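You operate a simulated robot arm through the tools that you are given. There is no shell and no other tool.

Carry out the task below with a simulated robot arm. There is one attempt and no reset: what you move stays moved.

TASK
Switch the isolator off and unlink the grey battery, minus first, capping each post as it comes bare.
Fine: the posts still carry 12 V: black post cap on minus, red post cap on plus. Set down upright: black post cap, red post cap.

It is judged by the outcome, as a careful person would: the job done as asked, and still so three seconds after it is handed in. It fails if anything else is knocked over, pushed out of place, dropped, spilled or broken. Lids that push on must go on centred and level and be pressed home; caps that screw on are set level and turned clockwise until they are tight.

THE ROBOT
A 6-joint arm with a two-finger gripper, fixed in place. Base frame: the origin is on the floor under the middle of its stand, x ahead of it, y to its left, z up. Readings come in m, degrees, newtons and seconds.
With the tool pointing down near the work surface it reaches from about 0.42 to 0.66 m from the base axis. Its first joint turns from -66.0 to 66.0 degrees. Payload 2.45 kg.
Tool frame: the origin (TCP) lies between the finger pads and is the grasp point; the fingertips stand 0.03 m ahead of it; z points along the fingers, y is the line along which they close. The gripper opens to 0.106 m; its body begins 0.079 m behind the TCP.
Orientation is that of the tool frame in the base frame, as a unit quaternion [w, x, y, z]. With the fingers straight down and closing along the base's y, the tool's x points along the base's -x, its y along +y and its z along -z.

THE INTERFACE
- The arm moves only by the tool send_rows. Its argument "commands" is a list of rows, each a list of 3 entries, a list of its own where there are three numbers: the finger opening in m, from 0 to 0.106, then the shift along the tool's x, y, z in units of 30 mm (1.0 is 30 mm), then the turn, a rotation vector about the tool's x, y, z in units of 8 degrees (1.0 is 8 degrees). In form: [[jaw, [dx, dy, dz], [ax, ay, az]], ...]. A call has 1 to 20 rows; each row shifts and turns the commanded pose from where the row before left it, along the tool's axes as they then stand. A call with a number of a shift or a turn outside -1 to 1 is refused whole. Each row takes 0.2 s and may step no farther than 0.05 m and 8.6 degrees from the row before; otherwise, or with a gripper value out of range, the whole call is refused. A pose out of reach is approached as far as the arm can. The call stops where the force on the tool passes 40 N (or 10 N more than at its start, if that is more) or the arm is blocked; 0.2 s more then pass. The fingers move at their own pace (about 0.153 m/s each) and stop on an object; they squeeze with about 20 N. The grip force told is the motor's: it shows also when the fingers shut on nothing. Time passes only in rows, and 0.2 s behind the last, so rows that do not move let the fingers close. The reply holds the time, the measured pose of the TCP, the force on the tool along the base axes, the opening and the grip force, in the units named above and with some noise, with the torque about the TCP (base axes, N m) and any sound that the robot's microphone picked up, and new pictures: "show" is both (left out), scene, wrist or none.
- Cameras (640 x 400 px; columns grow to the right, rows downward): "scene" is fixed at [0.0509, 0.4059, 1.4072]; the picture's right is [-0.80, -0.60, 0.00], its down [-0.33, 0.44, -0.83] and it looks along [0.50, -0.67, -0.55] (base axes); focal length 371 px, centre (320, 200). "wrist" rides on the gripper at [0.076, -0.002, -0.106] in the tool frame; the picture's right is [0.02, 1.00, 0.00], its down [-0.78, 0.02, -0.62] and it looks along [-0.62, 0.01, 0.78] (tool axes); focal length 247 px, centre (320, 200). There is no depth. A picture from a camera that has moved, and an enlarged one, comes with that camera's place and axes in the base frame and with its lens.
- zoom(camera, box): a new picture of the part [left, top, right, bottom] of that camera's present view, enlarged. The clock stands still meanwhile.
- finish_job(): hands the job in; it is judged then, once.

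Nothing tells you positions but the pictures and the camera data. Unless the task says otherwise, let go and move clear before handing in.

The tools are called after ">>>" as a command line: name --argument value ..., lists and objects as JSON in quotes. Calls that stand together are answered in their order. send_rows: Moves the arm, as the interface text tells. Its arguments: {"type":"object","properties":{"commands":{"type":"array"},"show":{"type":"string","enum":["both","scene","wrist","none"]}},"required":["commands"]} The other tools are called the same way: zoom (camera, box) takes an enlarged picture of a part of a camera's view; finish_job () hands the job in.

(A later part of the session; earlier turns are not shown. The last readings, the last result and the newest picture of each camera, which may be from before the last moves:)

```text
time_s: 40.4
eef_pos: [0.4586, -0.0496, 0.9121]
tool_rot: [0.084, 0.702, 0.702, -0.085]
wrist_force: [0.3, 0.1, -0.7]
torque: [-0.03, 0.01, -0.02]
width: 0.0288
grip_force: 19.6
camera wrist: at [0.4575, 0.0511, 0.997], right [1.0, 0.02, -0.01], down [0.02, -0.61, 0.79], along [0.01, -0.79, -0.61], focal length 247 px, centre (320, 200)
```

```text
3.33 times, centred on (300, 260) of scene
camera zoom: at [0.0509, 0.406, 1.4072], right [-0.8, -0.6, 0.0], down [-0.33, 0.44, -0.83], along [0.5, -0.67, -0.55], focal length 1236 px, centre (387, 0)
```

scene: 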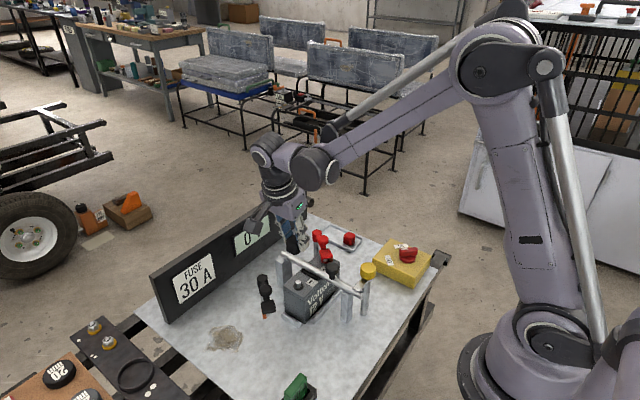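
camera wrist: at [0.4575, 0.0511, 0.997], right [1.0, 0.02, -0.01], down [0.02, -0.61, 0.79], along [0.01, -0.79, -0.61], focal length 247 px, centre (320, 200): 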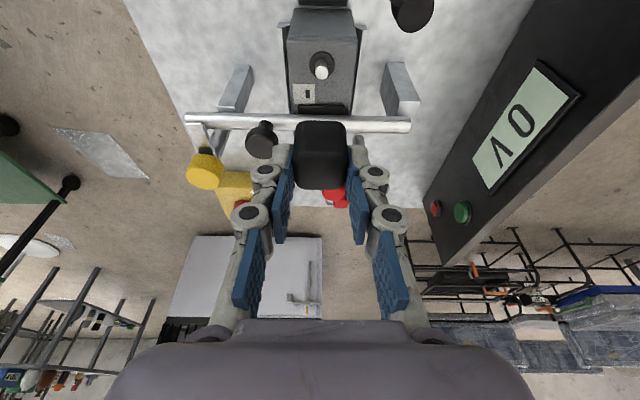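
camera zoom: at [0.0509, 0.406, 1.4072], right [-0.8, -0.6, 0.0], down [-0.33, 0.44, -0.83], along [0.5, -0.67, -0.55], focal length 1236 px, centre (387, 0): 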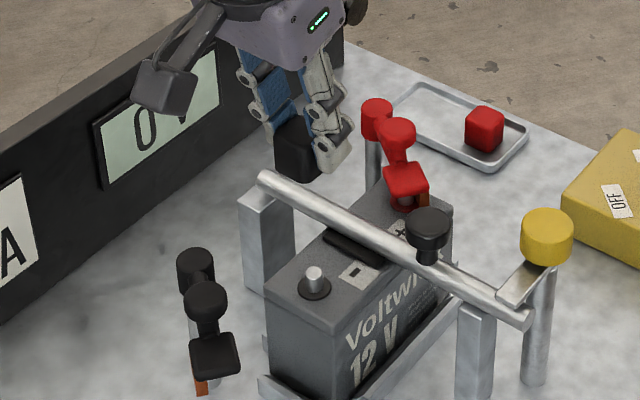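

The post (0.459, -0.055) and the cap centre agree to within about 1–2 mm. I'll lower to about 12 mm above the post and recheck the alignment in both views.

>>> send_rows --commands '[[0.015, [0.16, 0.02, 0.661], [0, 0, 0]], [0.015, [0.16, 0, 0.661], [0, 0, 0]], [0.015, [0.16, 0, 0.661], [0, 0, 0]], [0.015, [0.16, 0, 0.661], [0, 0, 0]], [0.015, [0, 0, 0], [0, 0, 0]]]'

>>> zoom --camera "wrist" --box '[220, 60, 420, 210]'

>>> zoom --camera "scene" --box '[270, 230, 350, 290]'

```text
time_s: 41.6
eef_pos: [0.4588, -0.0504, 0.8305]
tool_rot: [0.084, 0.702, 0.702, -0.085]
wrist_force: [0.0, 0.2, -0.7]
torque: [0.0, -0.02, -0.02]
width: 0.0286
grip_force: 19.7
camera wrist: at [0.457, 0.0492, 0.9147], right [1.0, 0.02, -0.01], down [0.02, -0.61, 0.79], along [0.01, -0.79, -0.61], focal length 247 px, centre (320, 200)
```

scene: 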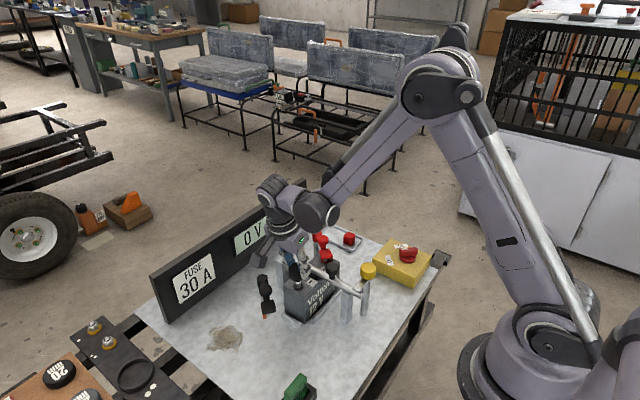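
wrist: 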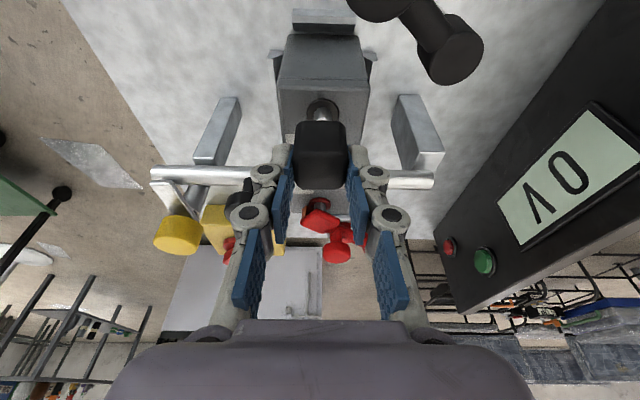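

```text
2.67 times, centred on (320, 135) of wrist
camera zoom: at [0.457, 0.0492, 0.9147], right [1.0, 0.02, -0.01], down [0.02, -0.61, 0.79], along [0.01, -0.79, -0.61], focal length 659 px, centre (320, 373)
```

zoom: 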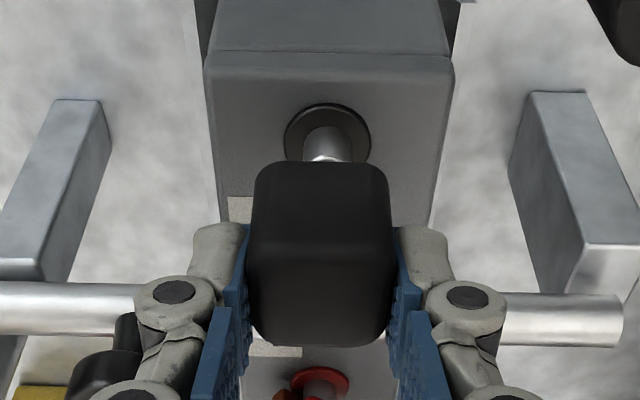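

```text
6.67 times, centred on (310, 260) of scene
camera zoom: at [0.0509, 0.4059, 1.4072], right [-0.8, -0.6, 0.0], down [-0.33, 0.44, -0.83], along [0.5, -0.67, -0.55], focal length 2473 px, centre (387, -200)
```

zoom: 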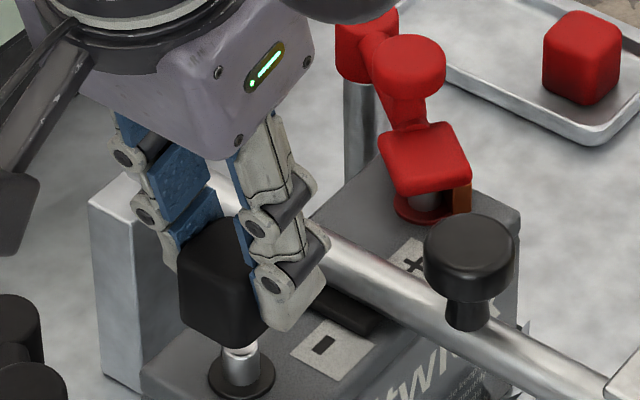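

The cap is just above the post, maybe 1–2 mm too far toward +y. I'll zoom in closely to refine this before pushing on.

>>> zoom --camera "scene" --box '[285, 245, 325, 285]'

>>> zoom --camera "wrist" --box '[280, 90, 360, 150]'

```text
10.00 times, centred on (305, 265) of scene
camera zoom: at [0.0509, 0.4059, 1.4072], right [-0.8, -0.6, 0.0], down [-0.33, 0.44, -0.83], along [0.5, -0.67, -0.55], focal length 3710 px, centre (470, -450)
```

zoom: 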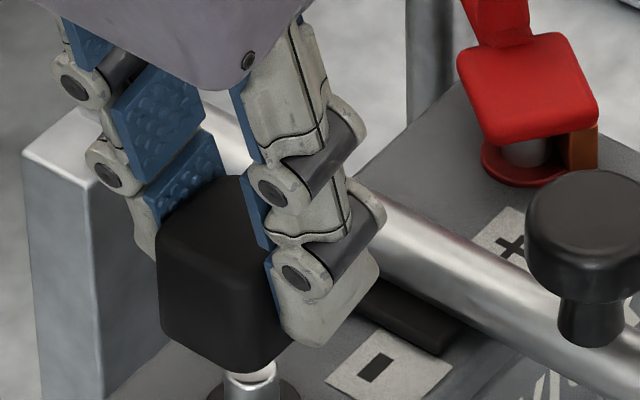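

```text
6.67 times, centred on (320, 120) of wrist
camera zoom: at [0.457, 0.0492, 0.9147], right [1.0, 0.02, -0.01], down [0.02, -0.61, 0.79], along [0.01, -0.79, -0.61], focal length 1646 px, centre (320, 733)
```

zoom: 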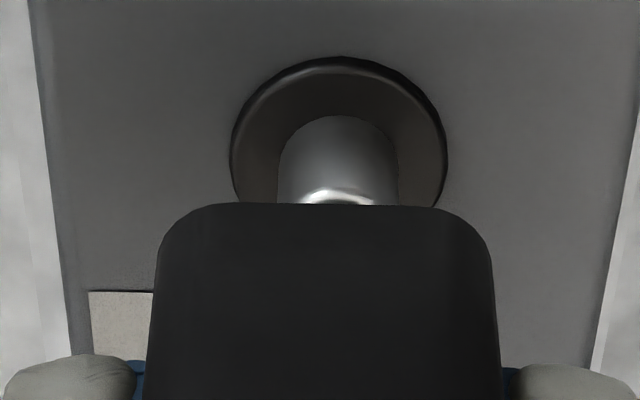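

The post sits slightly further in +x (about 1.2 mm) and -y (about 2.2 mm) than the cap axis. I'll apply that correction and lower a further 8 mm.

>>> send_rows --commands '[[0.015, [-0.071, 0.04, 0.017], [0, 0, 0]], [0.015, [0.031, 0, 0.13], [0, 0, 0]], [0.015, [0.031, 0, 0.13], [0, 0, 0]], [0.015, [0, 0, 0], [0, 0, 0]]]' --show "wrist"

>>> zoom --camera "scene" --box '[285, 250, 325, 290]'

>>> zoom --camera "wrist" --box '[280, 90, 360, 150]'

```text
time_s: 42.6
eef_pos: [0.4597, -0.0527, 0.8223]
tool_rot: [0.084, 0.702, 0.702, -0.085]
wrist_force: [0.2, 0.3, 0.1]
torque: [0.03, 0.03, -0.01]
width: 0.0287
grip_force: 19.9
camera wrist: at [0.4585, 0.0475, 0.9071], right [1.0, 0.02, -0.01], down [0.02, -0.61, 0.79], along [0.01, -0.79, -0.61], focal length 247 px, centre (320, 200)
```

wrist: 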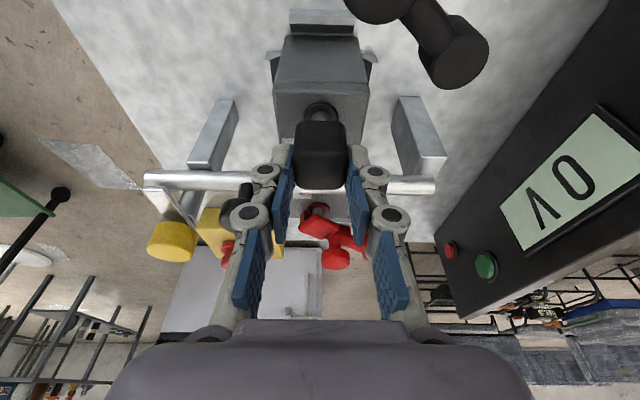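

```text
10.00 times, centred on (305, 270) of scene
camera zoom: at [0.0509, 0.4059, 1.4072], right [-0.8, -0.6, 0.0], down [-0.33, 0.44, -0.83], along [0.5, -0.67, -0.55], focal length 3710 px, centre (470, -500)
```

zoom: 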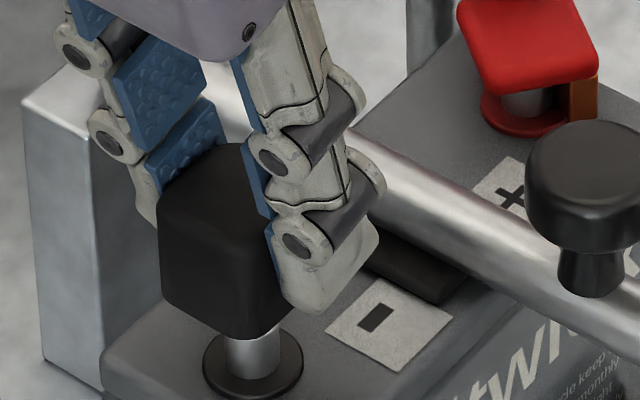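

```text
6.67 times, centred on (320, 120) of wrist
camera zoom: at [0.4585, 0.0475, 0.9071], right [1.0, 0.02, -0.01], down [0.02, -0.61, 0.79], along [0.01, -0.79, -0.61], focal length 1646 px, centre (320, 733)
```

zoom: 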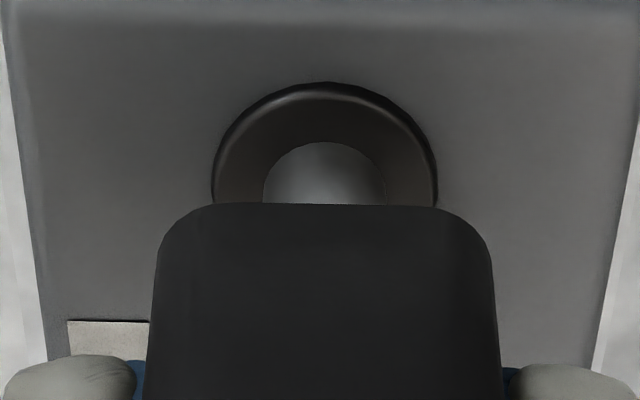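

In x it's now aligned, but the scene view suggests the cap is still a few mm too far toward +y. I'll take sharper zooms of the cap edges to settle that.

>>> zoom --camera "wrist" --box '[280, 110, 360, 200]'

>>> zoom --camera "scene" --box '[296, 262, 318, 292]'

```text
4.44 times, centred on (320, 155) of wrist
camera zoom: at [0.4585, 0.0475, 0.9071], right [1.0, 0.02, -0.01], down [0.02, -0.61, 0.79], along [0.01, -0.79, -0.61], focal length 1098 px, centre (320, 400)
```

zoom: 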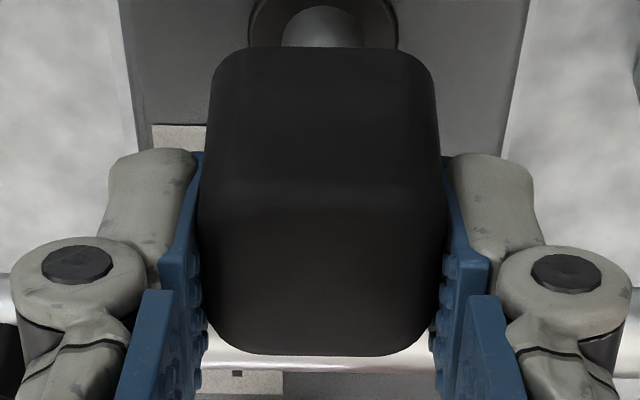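

```text
13.33 times, centred on (307, 277) of scene
camera zoom: at [0.0509, 0.4059, 1.4072], right [-0.8, -0.6, 0.0], down [-0.33, 0.44, -0.83], along [0.5, -0.67, -0.55], focal length 4946 px, centre (493, -827)
```

zoom: 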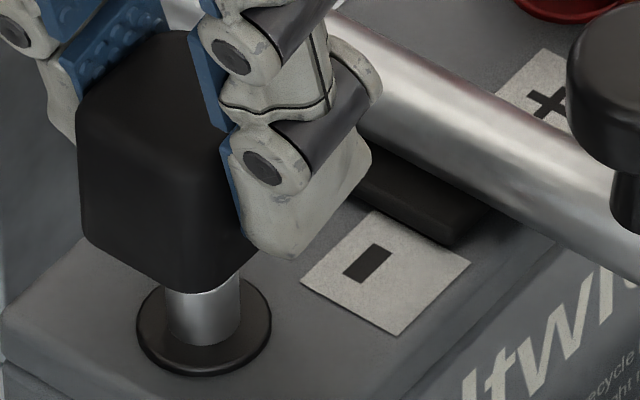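

Careful measuring puts the cap centre only 2–3 mm from the TCP, so it needs about 4.5 mm more toward -y. I'll apply that at the same height and recheck.

>>> send_rows --commands '[[0.015, [-0.146, 0.01, 0.035], [0, 0, 0]], [0.015, [0, 0, 0], [0, 0, 0]]]' --show "none"

>>> zoom --camera "wrist" --box '[280, 90, 360, 150]'

>>> zoom --camera "scene" --box '[296, 262, 318, 292]'

```text
time_s: 43.2
eef_pos: [0.4608, -0.0557, 0.8228]
tool_rot: [0.084, 0.702, 0.702, -0.084]
wrist_force: [0.3, 0.3, 0.3]
torque: [-0.02, 0.02, -0.02]
width: 0.0288
grip_force: 19.3
```

```text
6.67 times, centred on (320, 120) of wrist
camera zoom: at [0.4588, 0.0431, 0.9072], right [1.0, 0.02, -0.01], down [0.02, -0.61, 0.79], along [0.01, -0.79, -0.61], focal length 1646 px, centre (320, 733)
```

zoom: 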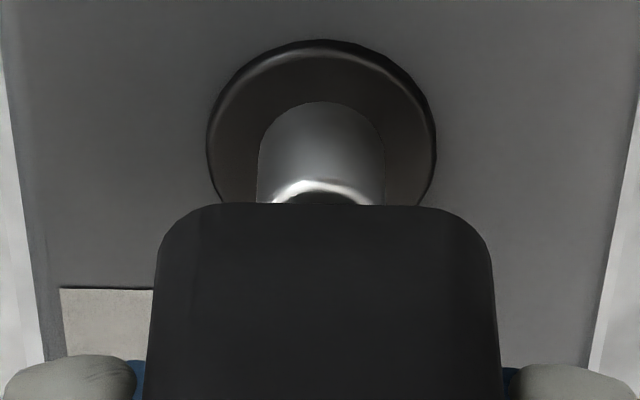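

```text
13.33 times, centred on (307, 277) of scene
camera zoom: at [0.0509, 0.4059, 1.4072], right [-0.8, -0.6, 0.0], down [-0.33, 0.44, -0.83], along [0.5, -0.67, -0.55], focal length 4946 px, centre (493, -827)
```

zoom: 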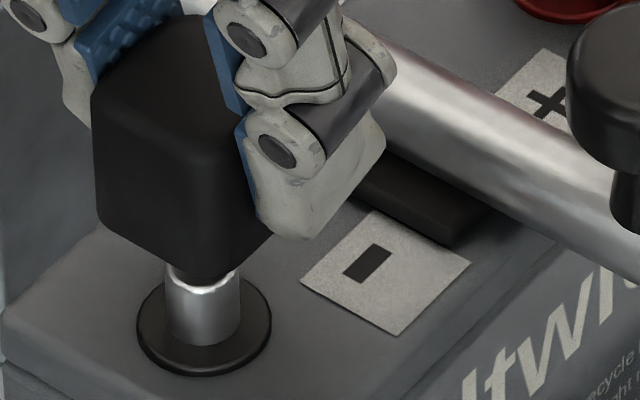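

Both views now agree to within 1 mm: the post top is at about z=0.767 and the cap bottom about 13 mm above it. I'll lower 10 mm and check again.

>>> send_rows --commands '[[0.015, [0.039, 0, 0.162], [0, 0, 0]], [0.015, [0.039, 0, 0.162], [0, 0, 0]], [0.015, [0, 0, 0], [0, 0, 0]]]' --show "none"

>>> zoom --camera "wrist" --box '[280, 90, 360, 150]'

>>> zoom --camera "scene" --box '[296, 262, 318, 292]'

```text
time_s: 44.0
eef_pos: [0.4613, -0.0565, 0.8137]
tool_rot: [0.084, 0.702, 0.702, -0.085]
wrist_force: [0.0, -0.4, -0.1]
torque: [0.03, 0.02, -0.02]
width: 0.0287
grip_force: 19.5
```

```text
6.67 times, centred on (320, 120) of wrist
camera zoom: at [0.459, 0.0434, 0.8974], right [1.0, 0.02, -0.01], down [0.02, -0.61, 0.79], along [0.01, -0.79, -0.61], focal length 1646 px, centre (320, 733)
```

zoom: 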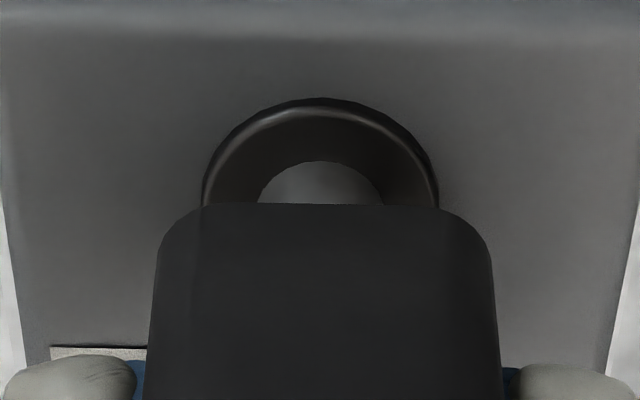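

```text
13.33 times, centred on (307, 277) of scene
camera zoom: at [0.0509, 0.4059, 1.4072], right [-0.8, -0.6, 0.0], down [-0.33, 0.44, -0.83], along [0.5, -0.67, -0.55], focal length 4946 px, centre (493, -827)
```

zoom: 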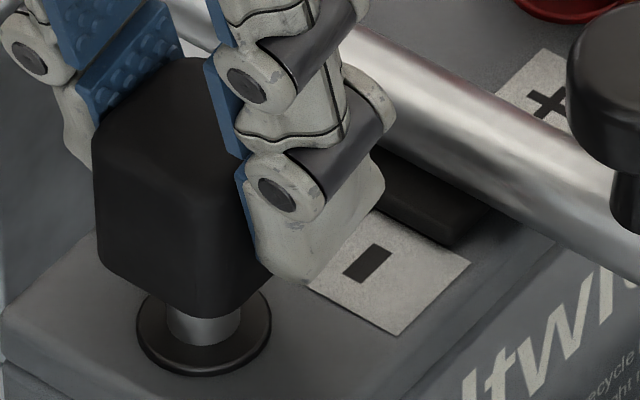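

Alignment is good in both views. I'll press down in small steps and watch the force.

>>> send_rows --commands '[[0.015, [0.0235, 0, 0.0972], [0, 0, 0]], [0.015, [0.0235, 0, 0.0972], [0, 0, 0]], [0.015, [0.0235, 0, 0.0972], [0, 0, 0]], [0.015, [0.0235, 0, 0.0972], [0, 0, 0]]]' --show "none"

>>> zoom --camera "wrist" --box '[280, 90, 360, 200]'

>>> zoom --camera "scene" --box '[296, 262, 318, 292]'

```text
time_s: 45.0
eef_pos: [0.4607, -0.0555, 0.801]
tool_rot: [0.084, 0.702, 0.703, -0.085]
wrist_force: [-0.7, 0.1, -0.1]
torque: [0.01, 0.04, 0.0]
width: 0.0288
grip_force: 19.5
```

```text
3.64 times, centred on (320, 145) of wrist
camera zoom: at [0.4594, 0.0437, 0.8851], right [1.0, 0.02, -0.01], down [0.02, -0.61, 0.79], along [0.01, -0.79, -0.61], focal length 898 px, centre (320, 400)
```

zoom: 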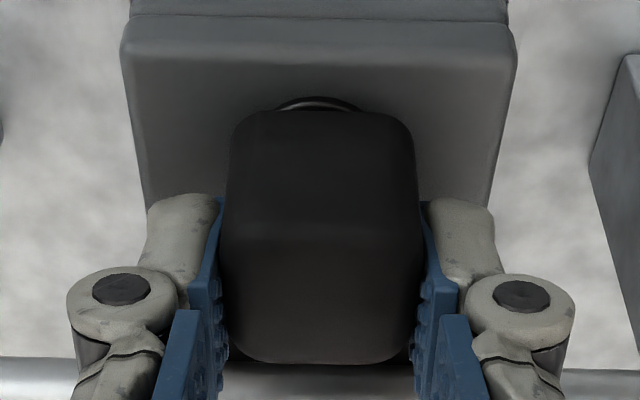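

```text
13.33 times, centred on (307, 277) of scene
camera zoom: at [0.0509, 0.4059, 1.4072], right [-0.8, -0.6, 0.0], down [-0.33, 0.44, -0.83], along [0.5, -0.67, -0.55], focal length 4946 px, centre (493, -827)
```

zoom: 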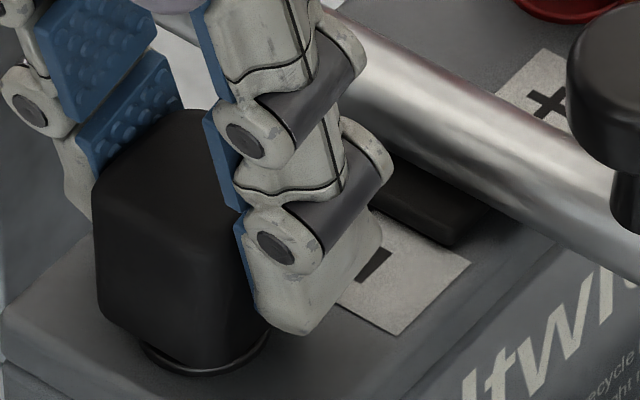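

The cap is sliding over the post with no resistance. I'll continue down in small steps until it seats.

>>> send_rows --commands '[[0.015, [0.0196, 0, 0.081], [0, 0, 0]], [0.015, [0.0196, 0, 0.081], [0, 0, 0]], [0.015, [0, 0, 0], [0, 0, 0]]]' --show "none"

>>> zoom --camera "scene" --box '[296, 262, 318, 292]'

>>> zoom --camera "wrist" --box '[280, 90, 360, 200]'

```text
time_s: 45.8
eef_pos: [0.4615, -0.0568, 0.7951]
tool_rot: [0.084, 0.702, 0.702, -0.085]
wrist_force: [-0.7, -0.9, -1.1]
torque: [0.02, -0.04, 0.01]
width: 0.0287
grip_force: 20.1
```

```text
13.33 times, centred on (307, 277) of scene
camera zoom: at [0.0509, 0.4059, 1.4072], right [-0.8, -0.6, 0.0], down [-0.33, 0.44, -0.83], along [0.5, -0.67, -0.55], focal length 4946 px, centre (493, -827)
```

zoom: 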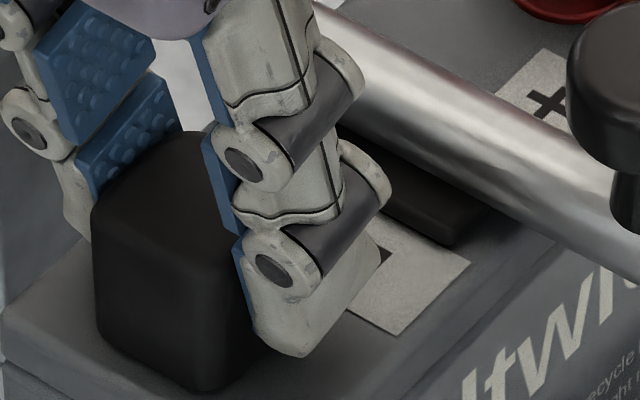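

```text
3.64 times, centred on (320, 145) of wrist
camera zoom: at [0.4597, 0.044, 0.8797], right [1.0, 0.02, -0.01], down [0.02, -0.61, 0.79], along [0.01, -0.79, -0.61], focal length 898 px, centre (320, 400)
```

zoom: 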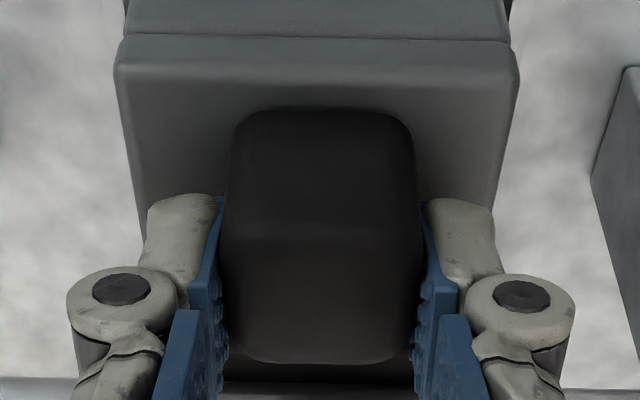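

Still no contact force. I'll take finer steps down.

>>> send_rows --commands '[[0.015, [0.012, 0, 0.0486], [0, 0, 0]], [0.015, [0.012, 0, 0.0486], [0, 0, 0]], [0.015, [0.012, 0, 0.0486], [0, 0, 0]]]' --show "none"

>>> zoom --camera "scene" --box '[296, 262, 318, 292]'

>>> zoom --camera "wrist" --box '[280, 90, 360, 200]'

```text
time_s: 46.6
eef_pos: [0.4601, -0.0561, 0.791]
tool_rot: [0.084, 0.702, 0.702, -0.085]
wrist_force: [2.3, 1.0, 24.8]
torque: [-0.14, -0.04, -0.01]
width: 0.0287
grip_force: 19.9
```

```text
13.33 times, centred on (307, 277) of scene
camera zoom: at [0.0506, 0.406, 1.4072], right [-0.8, -0.6, 0.0], down [-0.33, 0.44, -0.83], along [0.5, -0.67, -0.55], focal length 4946 px, centre (493, -827)
```

zoom: 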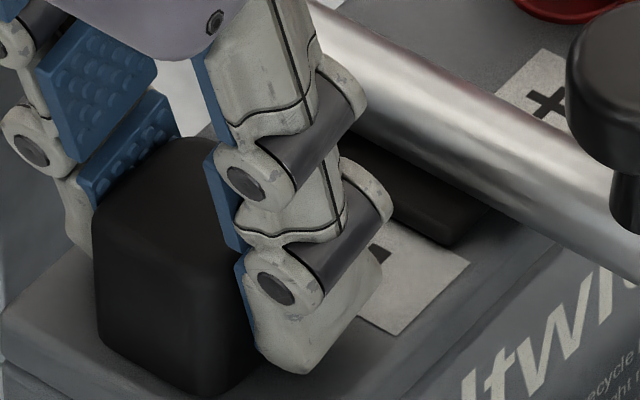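

```text
3.64 times, centred on (320, 145) of wrist
camera zoom: at [0.4594, 0.044, 0.8755], right [1.0, 0.02, -0.01], down [0.02, -0.61, 0.79], along [0.01, -0.79, -0.61], focal length 898 px, centre (320, 400)
```

zoom: 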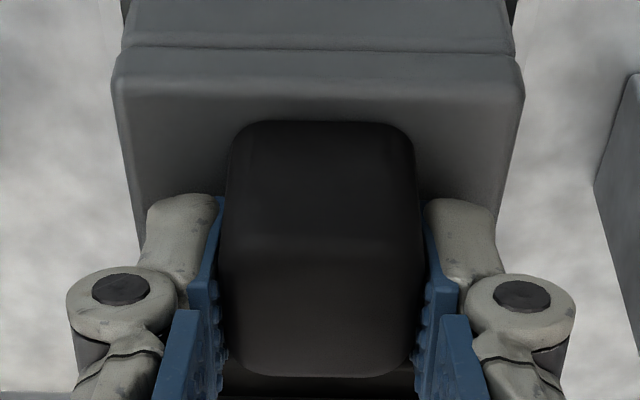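

The upward force and the cap's position against the battery show it has seated at the base ring (about 25 N). I'll open the fingers, rise and inspect it.

>>> send_rows --commands '[[0.036, [0, 0, 0], [0, 0, 0]], [0.046, [0, 0, 0], [0, 0, 0]], [0.046, [-0.078, 0, -0.324], [0, 0, 0]], [0.046, [-0.157, 0, -0.648], [0, 0, 0]], [0.046, [-0.235, 0, -0.972], [0, 0, 0]], [0.046, [-0.235, 0, -0.972], [0, 0, 0]]]' --show "wrist"

>>> zoom --camera "scene" --box '[280, 240, 340, 300]'

>>> zoom --camera "wrist" --box '[260, 40, 380, 140]'

```text
time_s: 48.0
eef_pos: [0.4602, -0.0554, 0.8821]
tool_rot: [0.083, 0.703, 0.702, -0.085]
wrist_force: [0.8, -0.3, -0.9]
torque: [0.0, -0.01, 0.04]
width: 0.0459
grip_force: 0.0
camera wrist: at [0.4588, 0.0447, 0.9664], right [1.0, 0.02, -0.01], down [0.02, -0.61, 0.79], along [0.01, -0.79, -0.61], focal length 247 px, centre (320, 200)
```

wrist: 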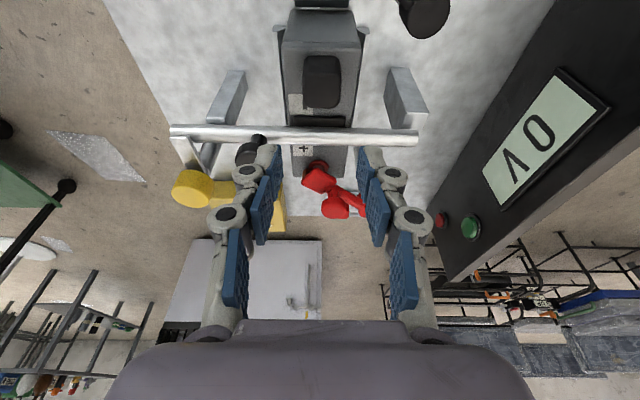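

```text
6.67 times, centred on (310, 270) of scene
camera zoom: at [0.0509, 0.4059, 1.4072], right [-0.8, -0.6, 0.0], down [-0.33, 0.44, -0.83], along [0.5, -0.67, -0.55], focal length 2473 px, centre (387, -267)
```

zoom: 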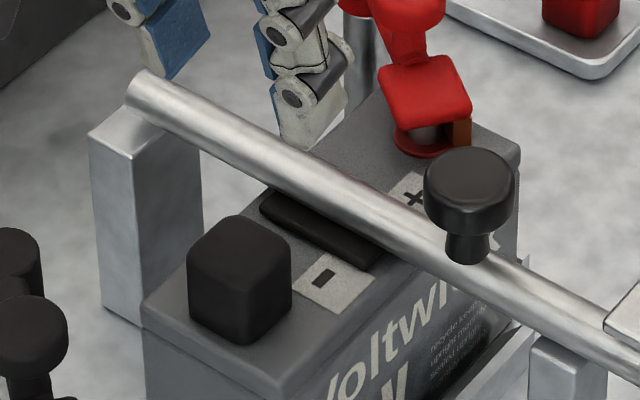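

```text
4.00 times, centred on (320, 90) of wrist
camera zoom: at [0.4588, 0.0447, 0.9664], right [1.0, 0.02, -0.01], down [0.02, -0.61, 0.79], along [0.01, -0.79, -0.61], focal length 988 px, centre (320, 640)
```

zoom: 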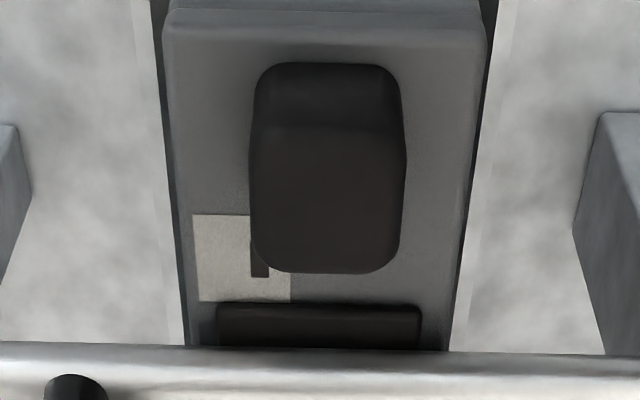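

The cap sits square and level around the minus post. To be sure it's home, I'll straighten the tool, close the fingers and press lightly on its top.

>>> send_rows --commands '[[0.02, [0, 0, 0], [0, 0.85, 0]], [0.0, [0, 0, 0], [0, 0.85, 0]], [0.0, [-0.08, 0, 0.8], [0, 0, 0]], [0.0, [0, 0, 0.9], [0, 0, 0]], [0.0, [0, 0, 0.2], [0, 0, 0]], [0.0, [0, 0, 0], [0, 0, 0]]]' --show "wrist"

>>> zoom --camera "scene" --box '[280, 240, 340, 300]'

>>> zoom --camera "wrist" --box '[260, 80, 380, 200]'

```text
time_s: 49.4
eef_pos: [0.4609, -0.0574, 0.8239]
tool_rot: [0.0, 0.707, 0.707, -0.002]
wrist_force: [-0.8, 0.6, 0.4]
torque: [0.04, 0.05, 0.01]
width: 0.0
grip_force: 20.2
camera wrist: at [0.4593, 0.0188, 0.93], right [1.0, 0.02, 0.0], down [0.02, -0.78, 0.62], along [0.01, -0.62, -0.78], focal length 247 px, centre (320, 200)
```

wrist: 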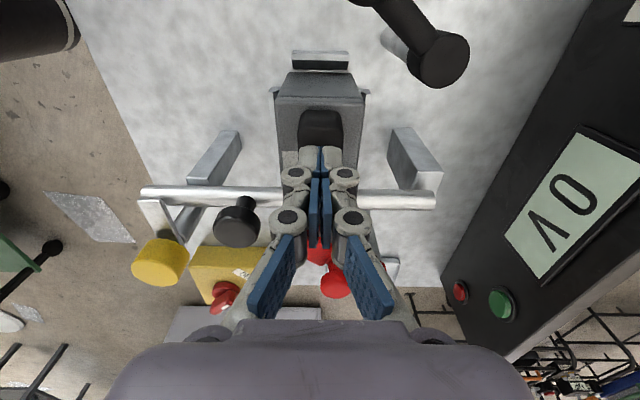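

```text
6.67 times, centred on (310, 270) of scene
camera zoom: at [0.0509, 0.4059, 1.4072], right [-0.8, -0.6, 0.0], down [-0.33, 0.44, -0.83], along [0.5, -0.67, -0.55], focal length 2473 px, centre (387, -267)
```

zoom: 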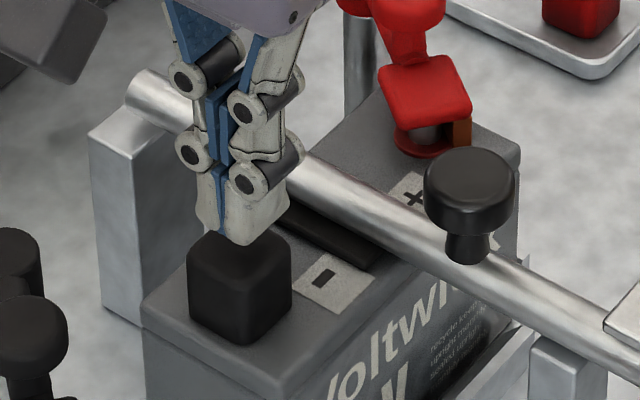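

```text
3.33 times, centred on (320, 140) of wrist
camera zoom: at [0.4593, 0.0188, 0.93], right [1.0, 0.02, 0.0], down [0.02, -0.78, 0.62], along [0.01, -0.62, -0.78], focal length 823 px, centre (320, 400)
```

zoom: 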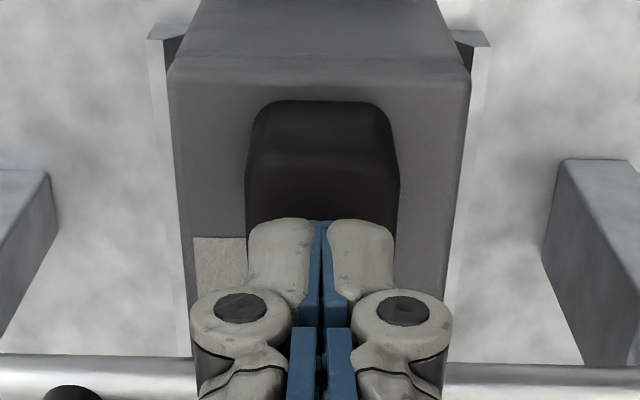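

The closed tips are about 15 mm above the cap. I'll lower them onto it in small steps to a light press.

>>> send_rows --commands '[[0.0, [0, 0, 0.2], [0, 0, 0]], [0.0, [0, 0, 0.2], [0, 0, 0]], [0.0, [0, 0, 0.07], [0, 0, 0]], [0.0, [0, 0, 0.05], [0, 0, 0]]]' --show "none"

>>> zoom --camera "scene" --box '[280, 240, 340, 300]'

```text
time_s: 50.2
eef_pos: [0.4616, -0.0591, 0.8123]
tool_rot: [0.0, 0.707, 0.707, -0.001]
wrist_force: [-1.0, 0.3, 15.7]
torque: [0.04, 0.03, 0.0]
width: 0.0059
grip_force: 20.0
stopped in row 4: the force on the tool passed its limit at 48 N (the readings are from after the stop); the commanded pose is now the measured one
```

```text
6.67 times, centred on (310, 270) of scene
camera zoom: at [0.0507, 0.406, 1.4072], right [-0.8, -0.6, 0.0], down [-0.33, 0.44, -0.83], along [0.5, -0.67, -0.55], focal length 2473 px, centre (387, -267)
```

zoom: 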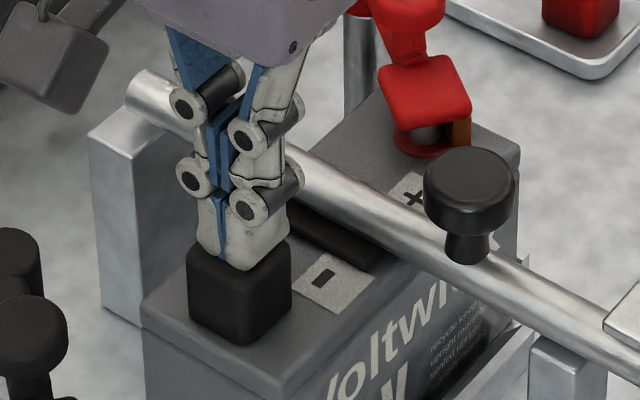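

The press peaked near 48 N, right on centre, and the black cap is home and level. Next I'll rise, turn to face the red lead (mirrored layout) and move over its knob at about (0.478, -0.181).

>>> send_rows --commands '[[0.0, [0, 0, -0.7], [0, 0, 0]], [0.0, [0, 0, -1], [0, 0, 0]], [0.0, [0, 0, -1], [0, 0, 0]], [0.055, [0, 0, -0.2], [0, 0, -1]], [0.055, [0, 0, 0], [0, 0, -1]], [0.055, [0, 0, 0], [0, 0, -1]], [0.055, [0, 0, 0], [0, 0, -1]], [0.055, [0, 0, 0], [0, 0, -1]], [0.055, [0, 0, 0], [0, 0, -1]], [0.055, [0, 0, 0], [0, 0, -0.63]], [0.055, [-0.575, -0.584, 0], [0, 0, 0]], [0.055, [-0.575, -0.584, 0], [0, 0, 0]], [0.055, [-0.575, -0.584, 0], [0, 0, 0]], [0.055, [-0.575, -0.584, 0], [0, 0, 0]], [0.055, [-0.575, -0.584, 0], [0, 0, 0]], [0.055, [0, 0, 0], [0, 0, 0]]]'

>>> zoom --camera "wrist" --box '[220, 60, 420, 220]'

>>> zoom --camera "scene" --box '[280, 220, 360, 300]'

```text
time_s: 53.6
eef_pos: [0.4785, -0.1796, 0.8988]
tool_rot: [-0.001, 0.317, 0.948, -0.001]
wrist_force: [0.8, 0.5, -0.5]
torque: [0.02, 0.0, 0.02]
width: 0.0548
grip_force: 0.1
camera wrist: at [0.4165, -0.1345, 1.0041], right [0.58, 0.81, 0.0], down [0.64, -0.46, 0.62], along [0.5, -0.36, -0.78], focal length 247 px, centre (320, 200)
```

scene: 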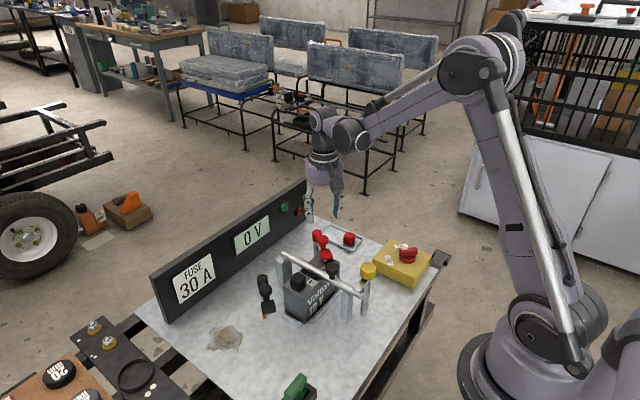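
wrist: 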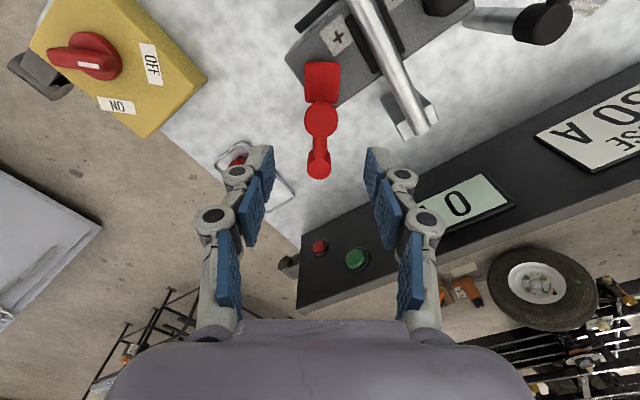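

```text
2.50 times, centred on (320, 140) of wrist
camera zoom: at [0.4165, -0.1345, 1.0041], right [0.58, 0.81, 0.0], down [0.64, -0.46, 0.62], along [0.5, -0.36, -0.78], focal length 617 px, centre (320, 350)
```

zoom: 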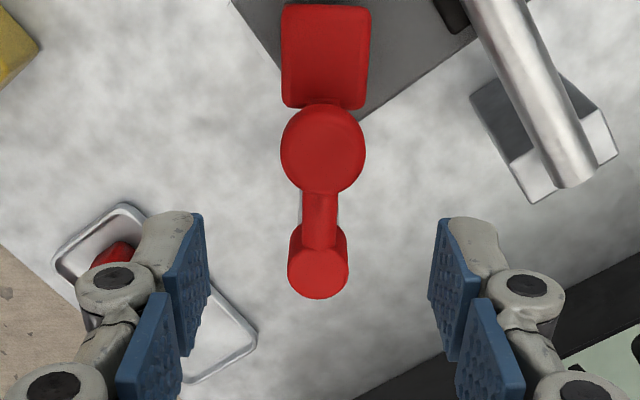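

```text
5.00 times, centred on (320, 260) of scene
camera zoom: at [0.051, 0.4059, 1.4072], right [-0.8, -0.6, 0.0], down [-0.33, 0.44, -0.83], along [0.5, -0.67, -0.55], focal length 1855 px, centre (320, -100)
```

zoom: 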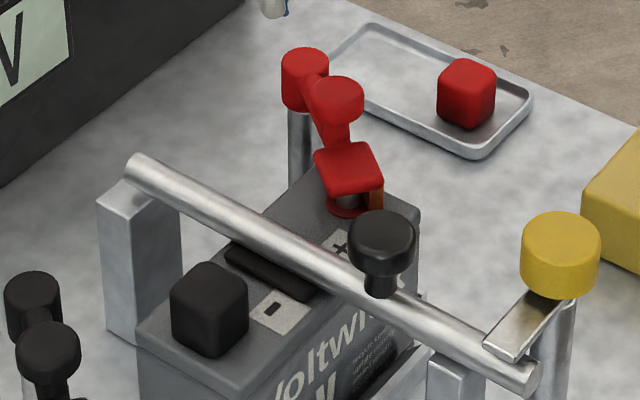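

The red knob is centred under the gripper and its arm is square to the fingers. I'll descend onto it and close.

>>> send_rows --commands '[[0.055, [0, 0, 0.7], [0, 0, 0]], [0.055, [0, 0, 0.7], [0, 0, 0]], [0.055, [0, 0, 0.7], [0, 0, 0]], [0.055, [0, 0, 0.68], [0, 0, 0]], [0.055, [0, 0, 0], [0, 0, 0]]]' --show "none"

>>> zoom --camera "wrist" --box '[220, 60, 420, 220]'

>>> zoom --camera "scene" --box '[280, 200, 370, 300]'

```text
time_s: 54.9
eef_pos: [0.4761, -0.1803, 0.8139]
tool_rot: [0.0, 0.318, 0.948, -0.001]
wrist_force: [0.0, 0.5, -1.4]
torque: [0.03, 0.01, 0.04]
width: 0.055
grip_force: 0.1
```

```text
2.50 times, centred on (320, 140) of wrist
camera zoom: at [0.4151, -0.1351, 0.9199], right [0.58, 0.81, 0.0], down [0.64, -0.46, 0.62], along [0.5, -0.36, -0.78], focal length 617 px, centre (320, 350)
```

zoom: 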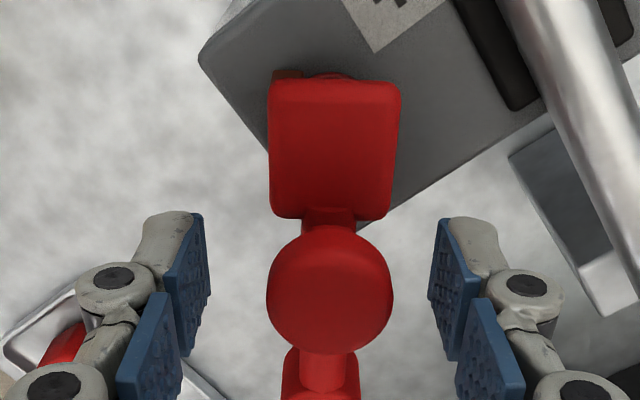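

```text
4.00 times, centred on (325, 250) of scene
camera zoom: at [0.0509, 0.4059, 1.4072], right [-0.8, -0.6, 0.0], down [-0.33, 0.44, -0.83], along [0.5, -0.67, -0.55], focal length 1484 px, centre (300, 0)
```

zoom: 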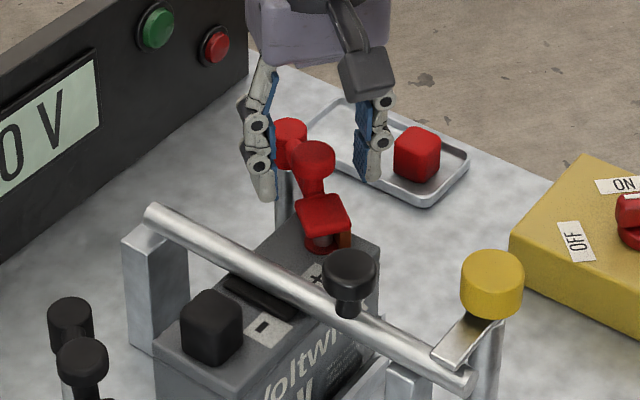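

The knob is about 2 mm off-centre toward the right finger. I'll shift 2 mm and close on it.

>>> send_rows --commands '[[0.055, [0, 0.07, 0], [0, 0, 0]], [0.035, [0, 0, 0], [0, 0, 0]], [0.015, [0, 0, 0], [0, 0, 0]], [0.01, [0, 0, 0], [0, 0, 0]], [0.01, [0, 0, 0], [0, 0, 0]]]' --show "none"

>>> zoom --camera "wrist" --box '[220, 60, 420, 220]'

```text
time_s: 56.0
eef_pos: [0.4782, -0.1781, 0.8144]
tool_rot: [0.0, 0.317, 0.948, -0.001]
wrist_force: [-0.7, 0.2, 4.2]
torque: [0.0, 0.03, -0.03]
width: 0.0259
grip_force: 45.2
```

```text
2.50 times, centred on (320, 140) of wrist
camera zoom: at [0.4166, -0.1331, 0.9206], right [0.58, 0.81, 0.0], down [0.64, -0.46, 0.62], along [0.5, -0.36, -0.78], focal length 617 px, centre (320, 350)
```

zoom: 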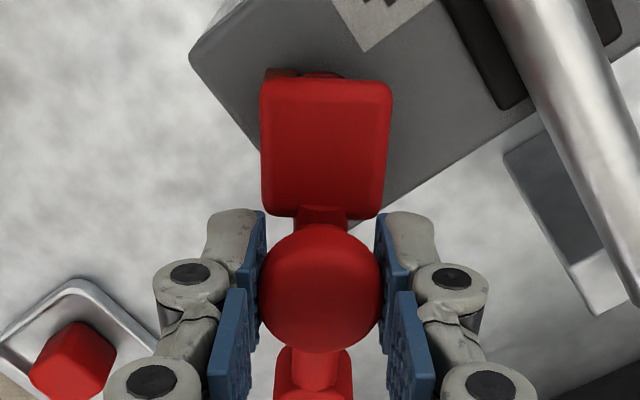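

The red knob is held (0.026 m). I'll swing it outward along the mirrored arc, three steps first.

>>> send_rows --commands '[[0.01, [-0.008, -0.223, 0], [0, 0, -0.8]], [0.01, [-0.008, -0.223, 0], [0, 0, -0.8]], [0.01, [-0.008, -0.223, 0], [0, 0, -0.8]]]' --show "none"

>>> zoom --camera "wrist" --box '[220, 60, 420, 220]'

>>> zoom --camera "scene" --box '[280, 200, 370, 300]'

```text
time_s: 56.9
eef_pos: [0.4688, -0.1951, 0.8155]
tool_rot: [-0.001, 0.154, 0.988, -0.001]
wrist_force: [-4.0, 2.5, -12.6]
torque: [0.16, 0.37, 0.07]
width: 0.0264
grip_force: 45.1
```

```text
2.50 times, centred on (320, 140) of wrist
camera zoom: at [0.396, -0.1736, 0.9208], right [0.28, 0.96, 0.0], down [0.75, -0.22, 0.62], along [0.59, -0.18, -0.78], focal length 617 px, centre (320, 350)
```

zoom: 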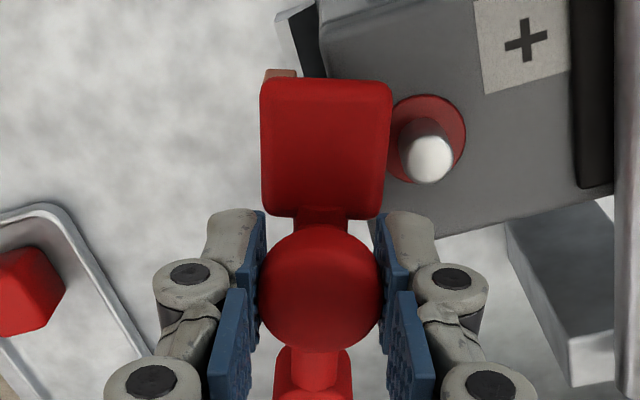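

```text
4.00 times, centred on (325, 250) of scene
camera zoom: at [0.051, 0.4059, 1.4072], right [-0.8, -0.6, 0.0], down [-0.33, 0.44, -0.83], along [0.5, -0.67, -0.55], focal length 1484 px, centre (300, 0)
```

zoom: 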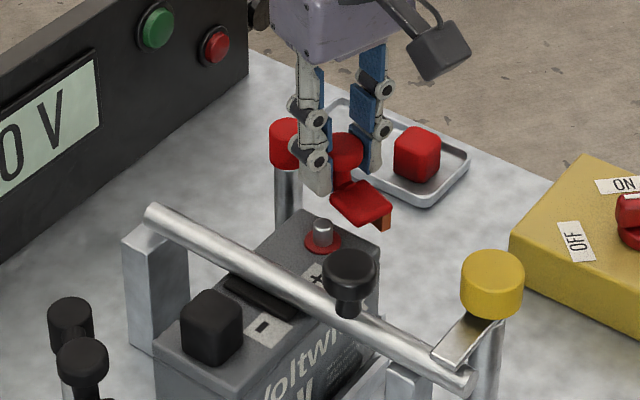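

The plus post is uncovered and forces are low. I'll continue the swing another 48°.

>>> send_rows --commands '[[0.01, [-0.01, -0.278, 0], [0, 0, -1]], [0.01, [-0.01, -0.278, 0], [0, 0, -1]], [0.01, [-0.01, -0.278, 0], [0, 0, -1]], [0.01, [-0.012, -0.278, 0], [0, 0, -1]], [0.01, [-0.012, -0.278, 0], [0, 0, -1]], [0.01, [-0.012, -0.278, 0], [0, 0, -1]]]' --show "scene"

>>> zoom --camera "scene" --box '[280, 200, 370, 300]'

```text
time_s: 58.2
eef_pos: [0.4735, -0.2428, 0.8162]
tool_rot: [0.0, -0.262, 0.965, 0.0]
wrist_force: [1.3, 3.9, -16.5]
torque: [-0.05, 0.14, 0.14]
width: 0.026
grip_force: 44.6
```

scene: 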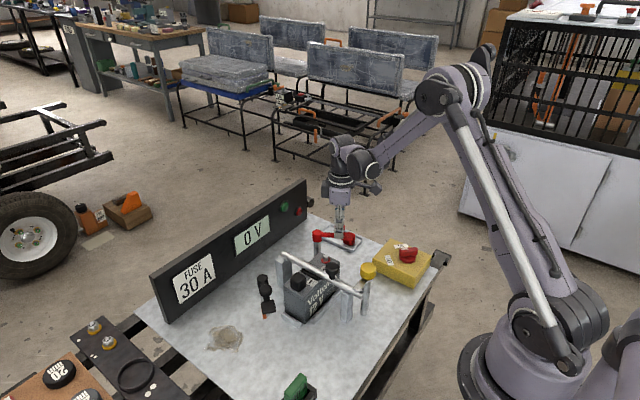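

```text
4.00 times, centred on (325, 250) of scene
camera zoom: at [0.0512, 0.4059, 1.4072], right [-0.8, -0.6, 0.0], down [-0.33, 0.44, -0.83], along [0.5, -0.67, -0.55], focal length 1484 px, centre (300, 0)
```

zoom: 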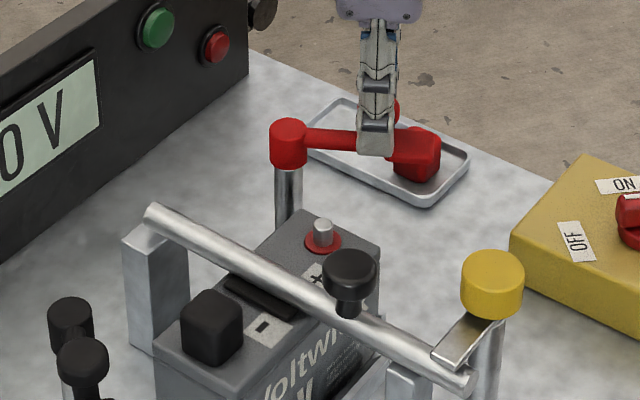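

The red lead is swung about 67° clear, and the plus post is bare. I'll release it and rise straight up.

>>> send_rows --commands '[[0.04, [0, 0, 0], [0, 0, 0]], [0.055, [0, 0, 0], [0, 0, 0]], [0.055, [0, 0, -0.4], [0, 0, 0]], [0.055, [0, 0, -0.8], [0, 0, 0]], [0.055, [0, 0, -1], [0, 0, 0]], [0.055, [0, 0, -1], [0, 0, 0]]]'

>>> zoom --camera "scene" --box '[280, 200, 400, 300]'

>>> zoom --camera "wrist" --box '[220, 40, 420, 200]'

```text
time_s: 59.6
eef_pos: [0.4728, -0.2445, 0.9126]
tool_rot: [-0.001, -0.26, 0.966, -0.001]
wrist_force: [-0.3, 0.1, -0.1]
torque: [0.0, 0.03, 0.02]
width: 0.0551
grip_force: 0.1
camera wrist: at [0.4085, -0.2826, 1.0178], right [-0.52, 0.85, 0.0], down [0.67, 0.41, 0.62], along [0.53, 0.32, -0.78], focal length 247 px, centre (320, 200)
```

scene: 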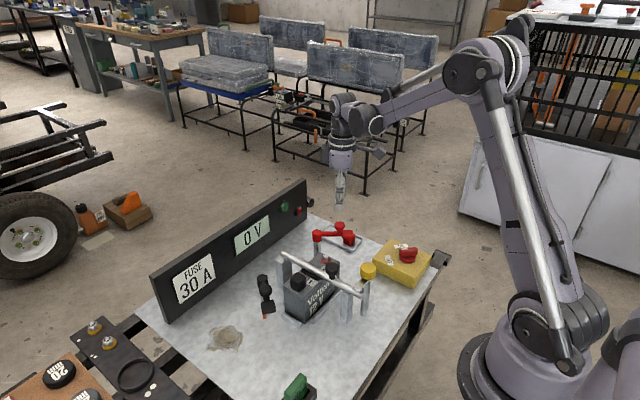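
wrist: 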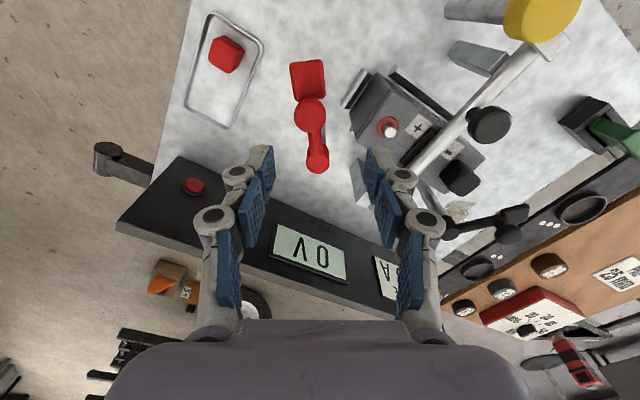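

```text
4.00 times, centred on (340, 250) of scene
camera zoom: at [0.0509, 0.406, 1.4072], right [-0.8, -0.6, 0.0], down [-0.33, 0.44, -0.83], along [0.5, -0.67, -0.55], focal length 1484 px, centre (240, 0)
```

zoom: 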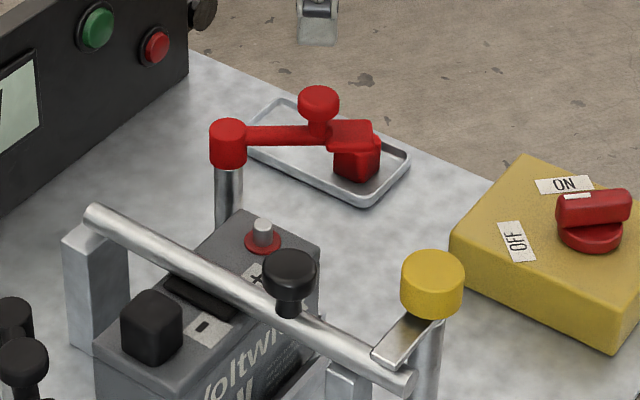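

```text
2.50 times, centred on (320, 120) of wrist
camera zoom: at [0.4085, -0.2826, 1.0178], right [-0.52, 0.85, 0.0], down [0.67, 0.41, 0.62], along [0.53, 0.32, -0.78], focal length 617 px, centre (320, 400)
```

zoom: 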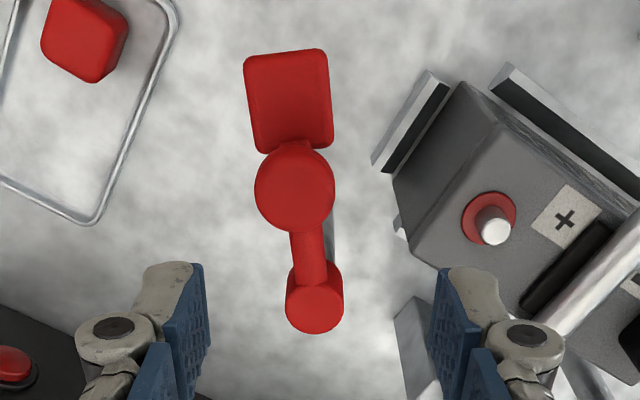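

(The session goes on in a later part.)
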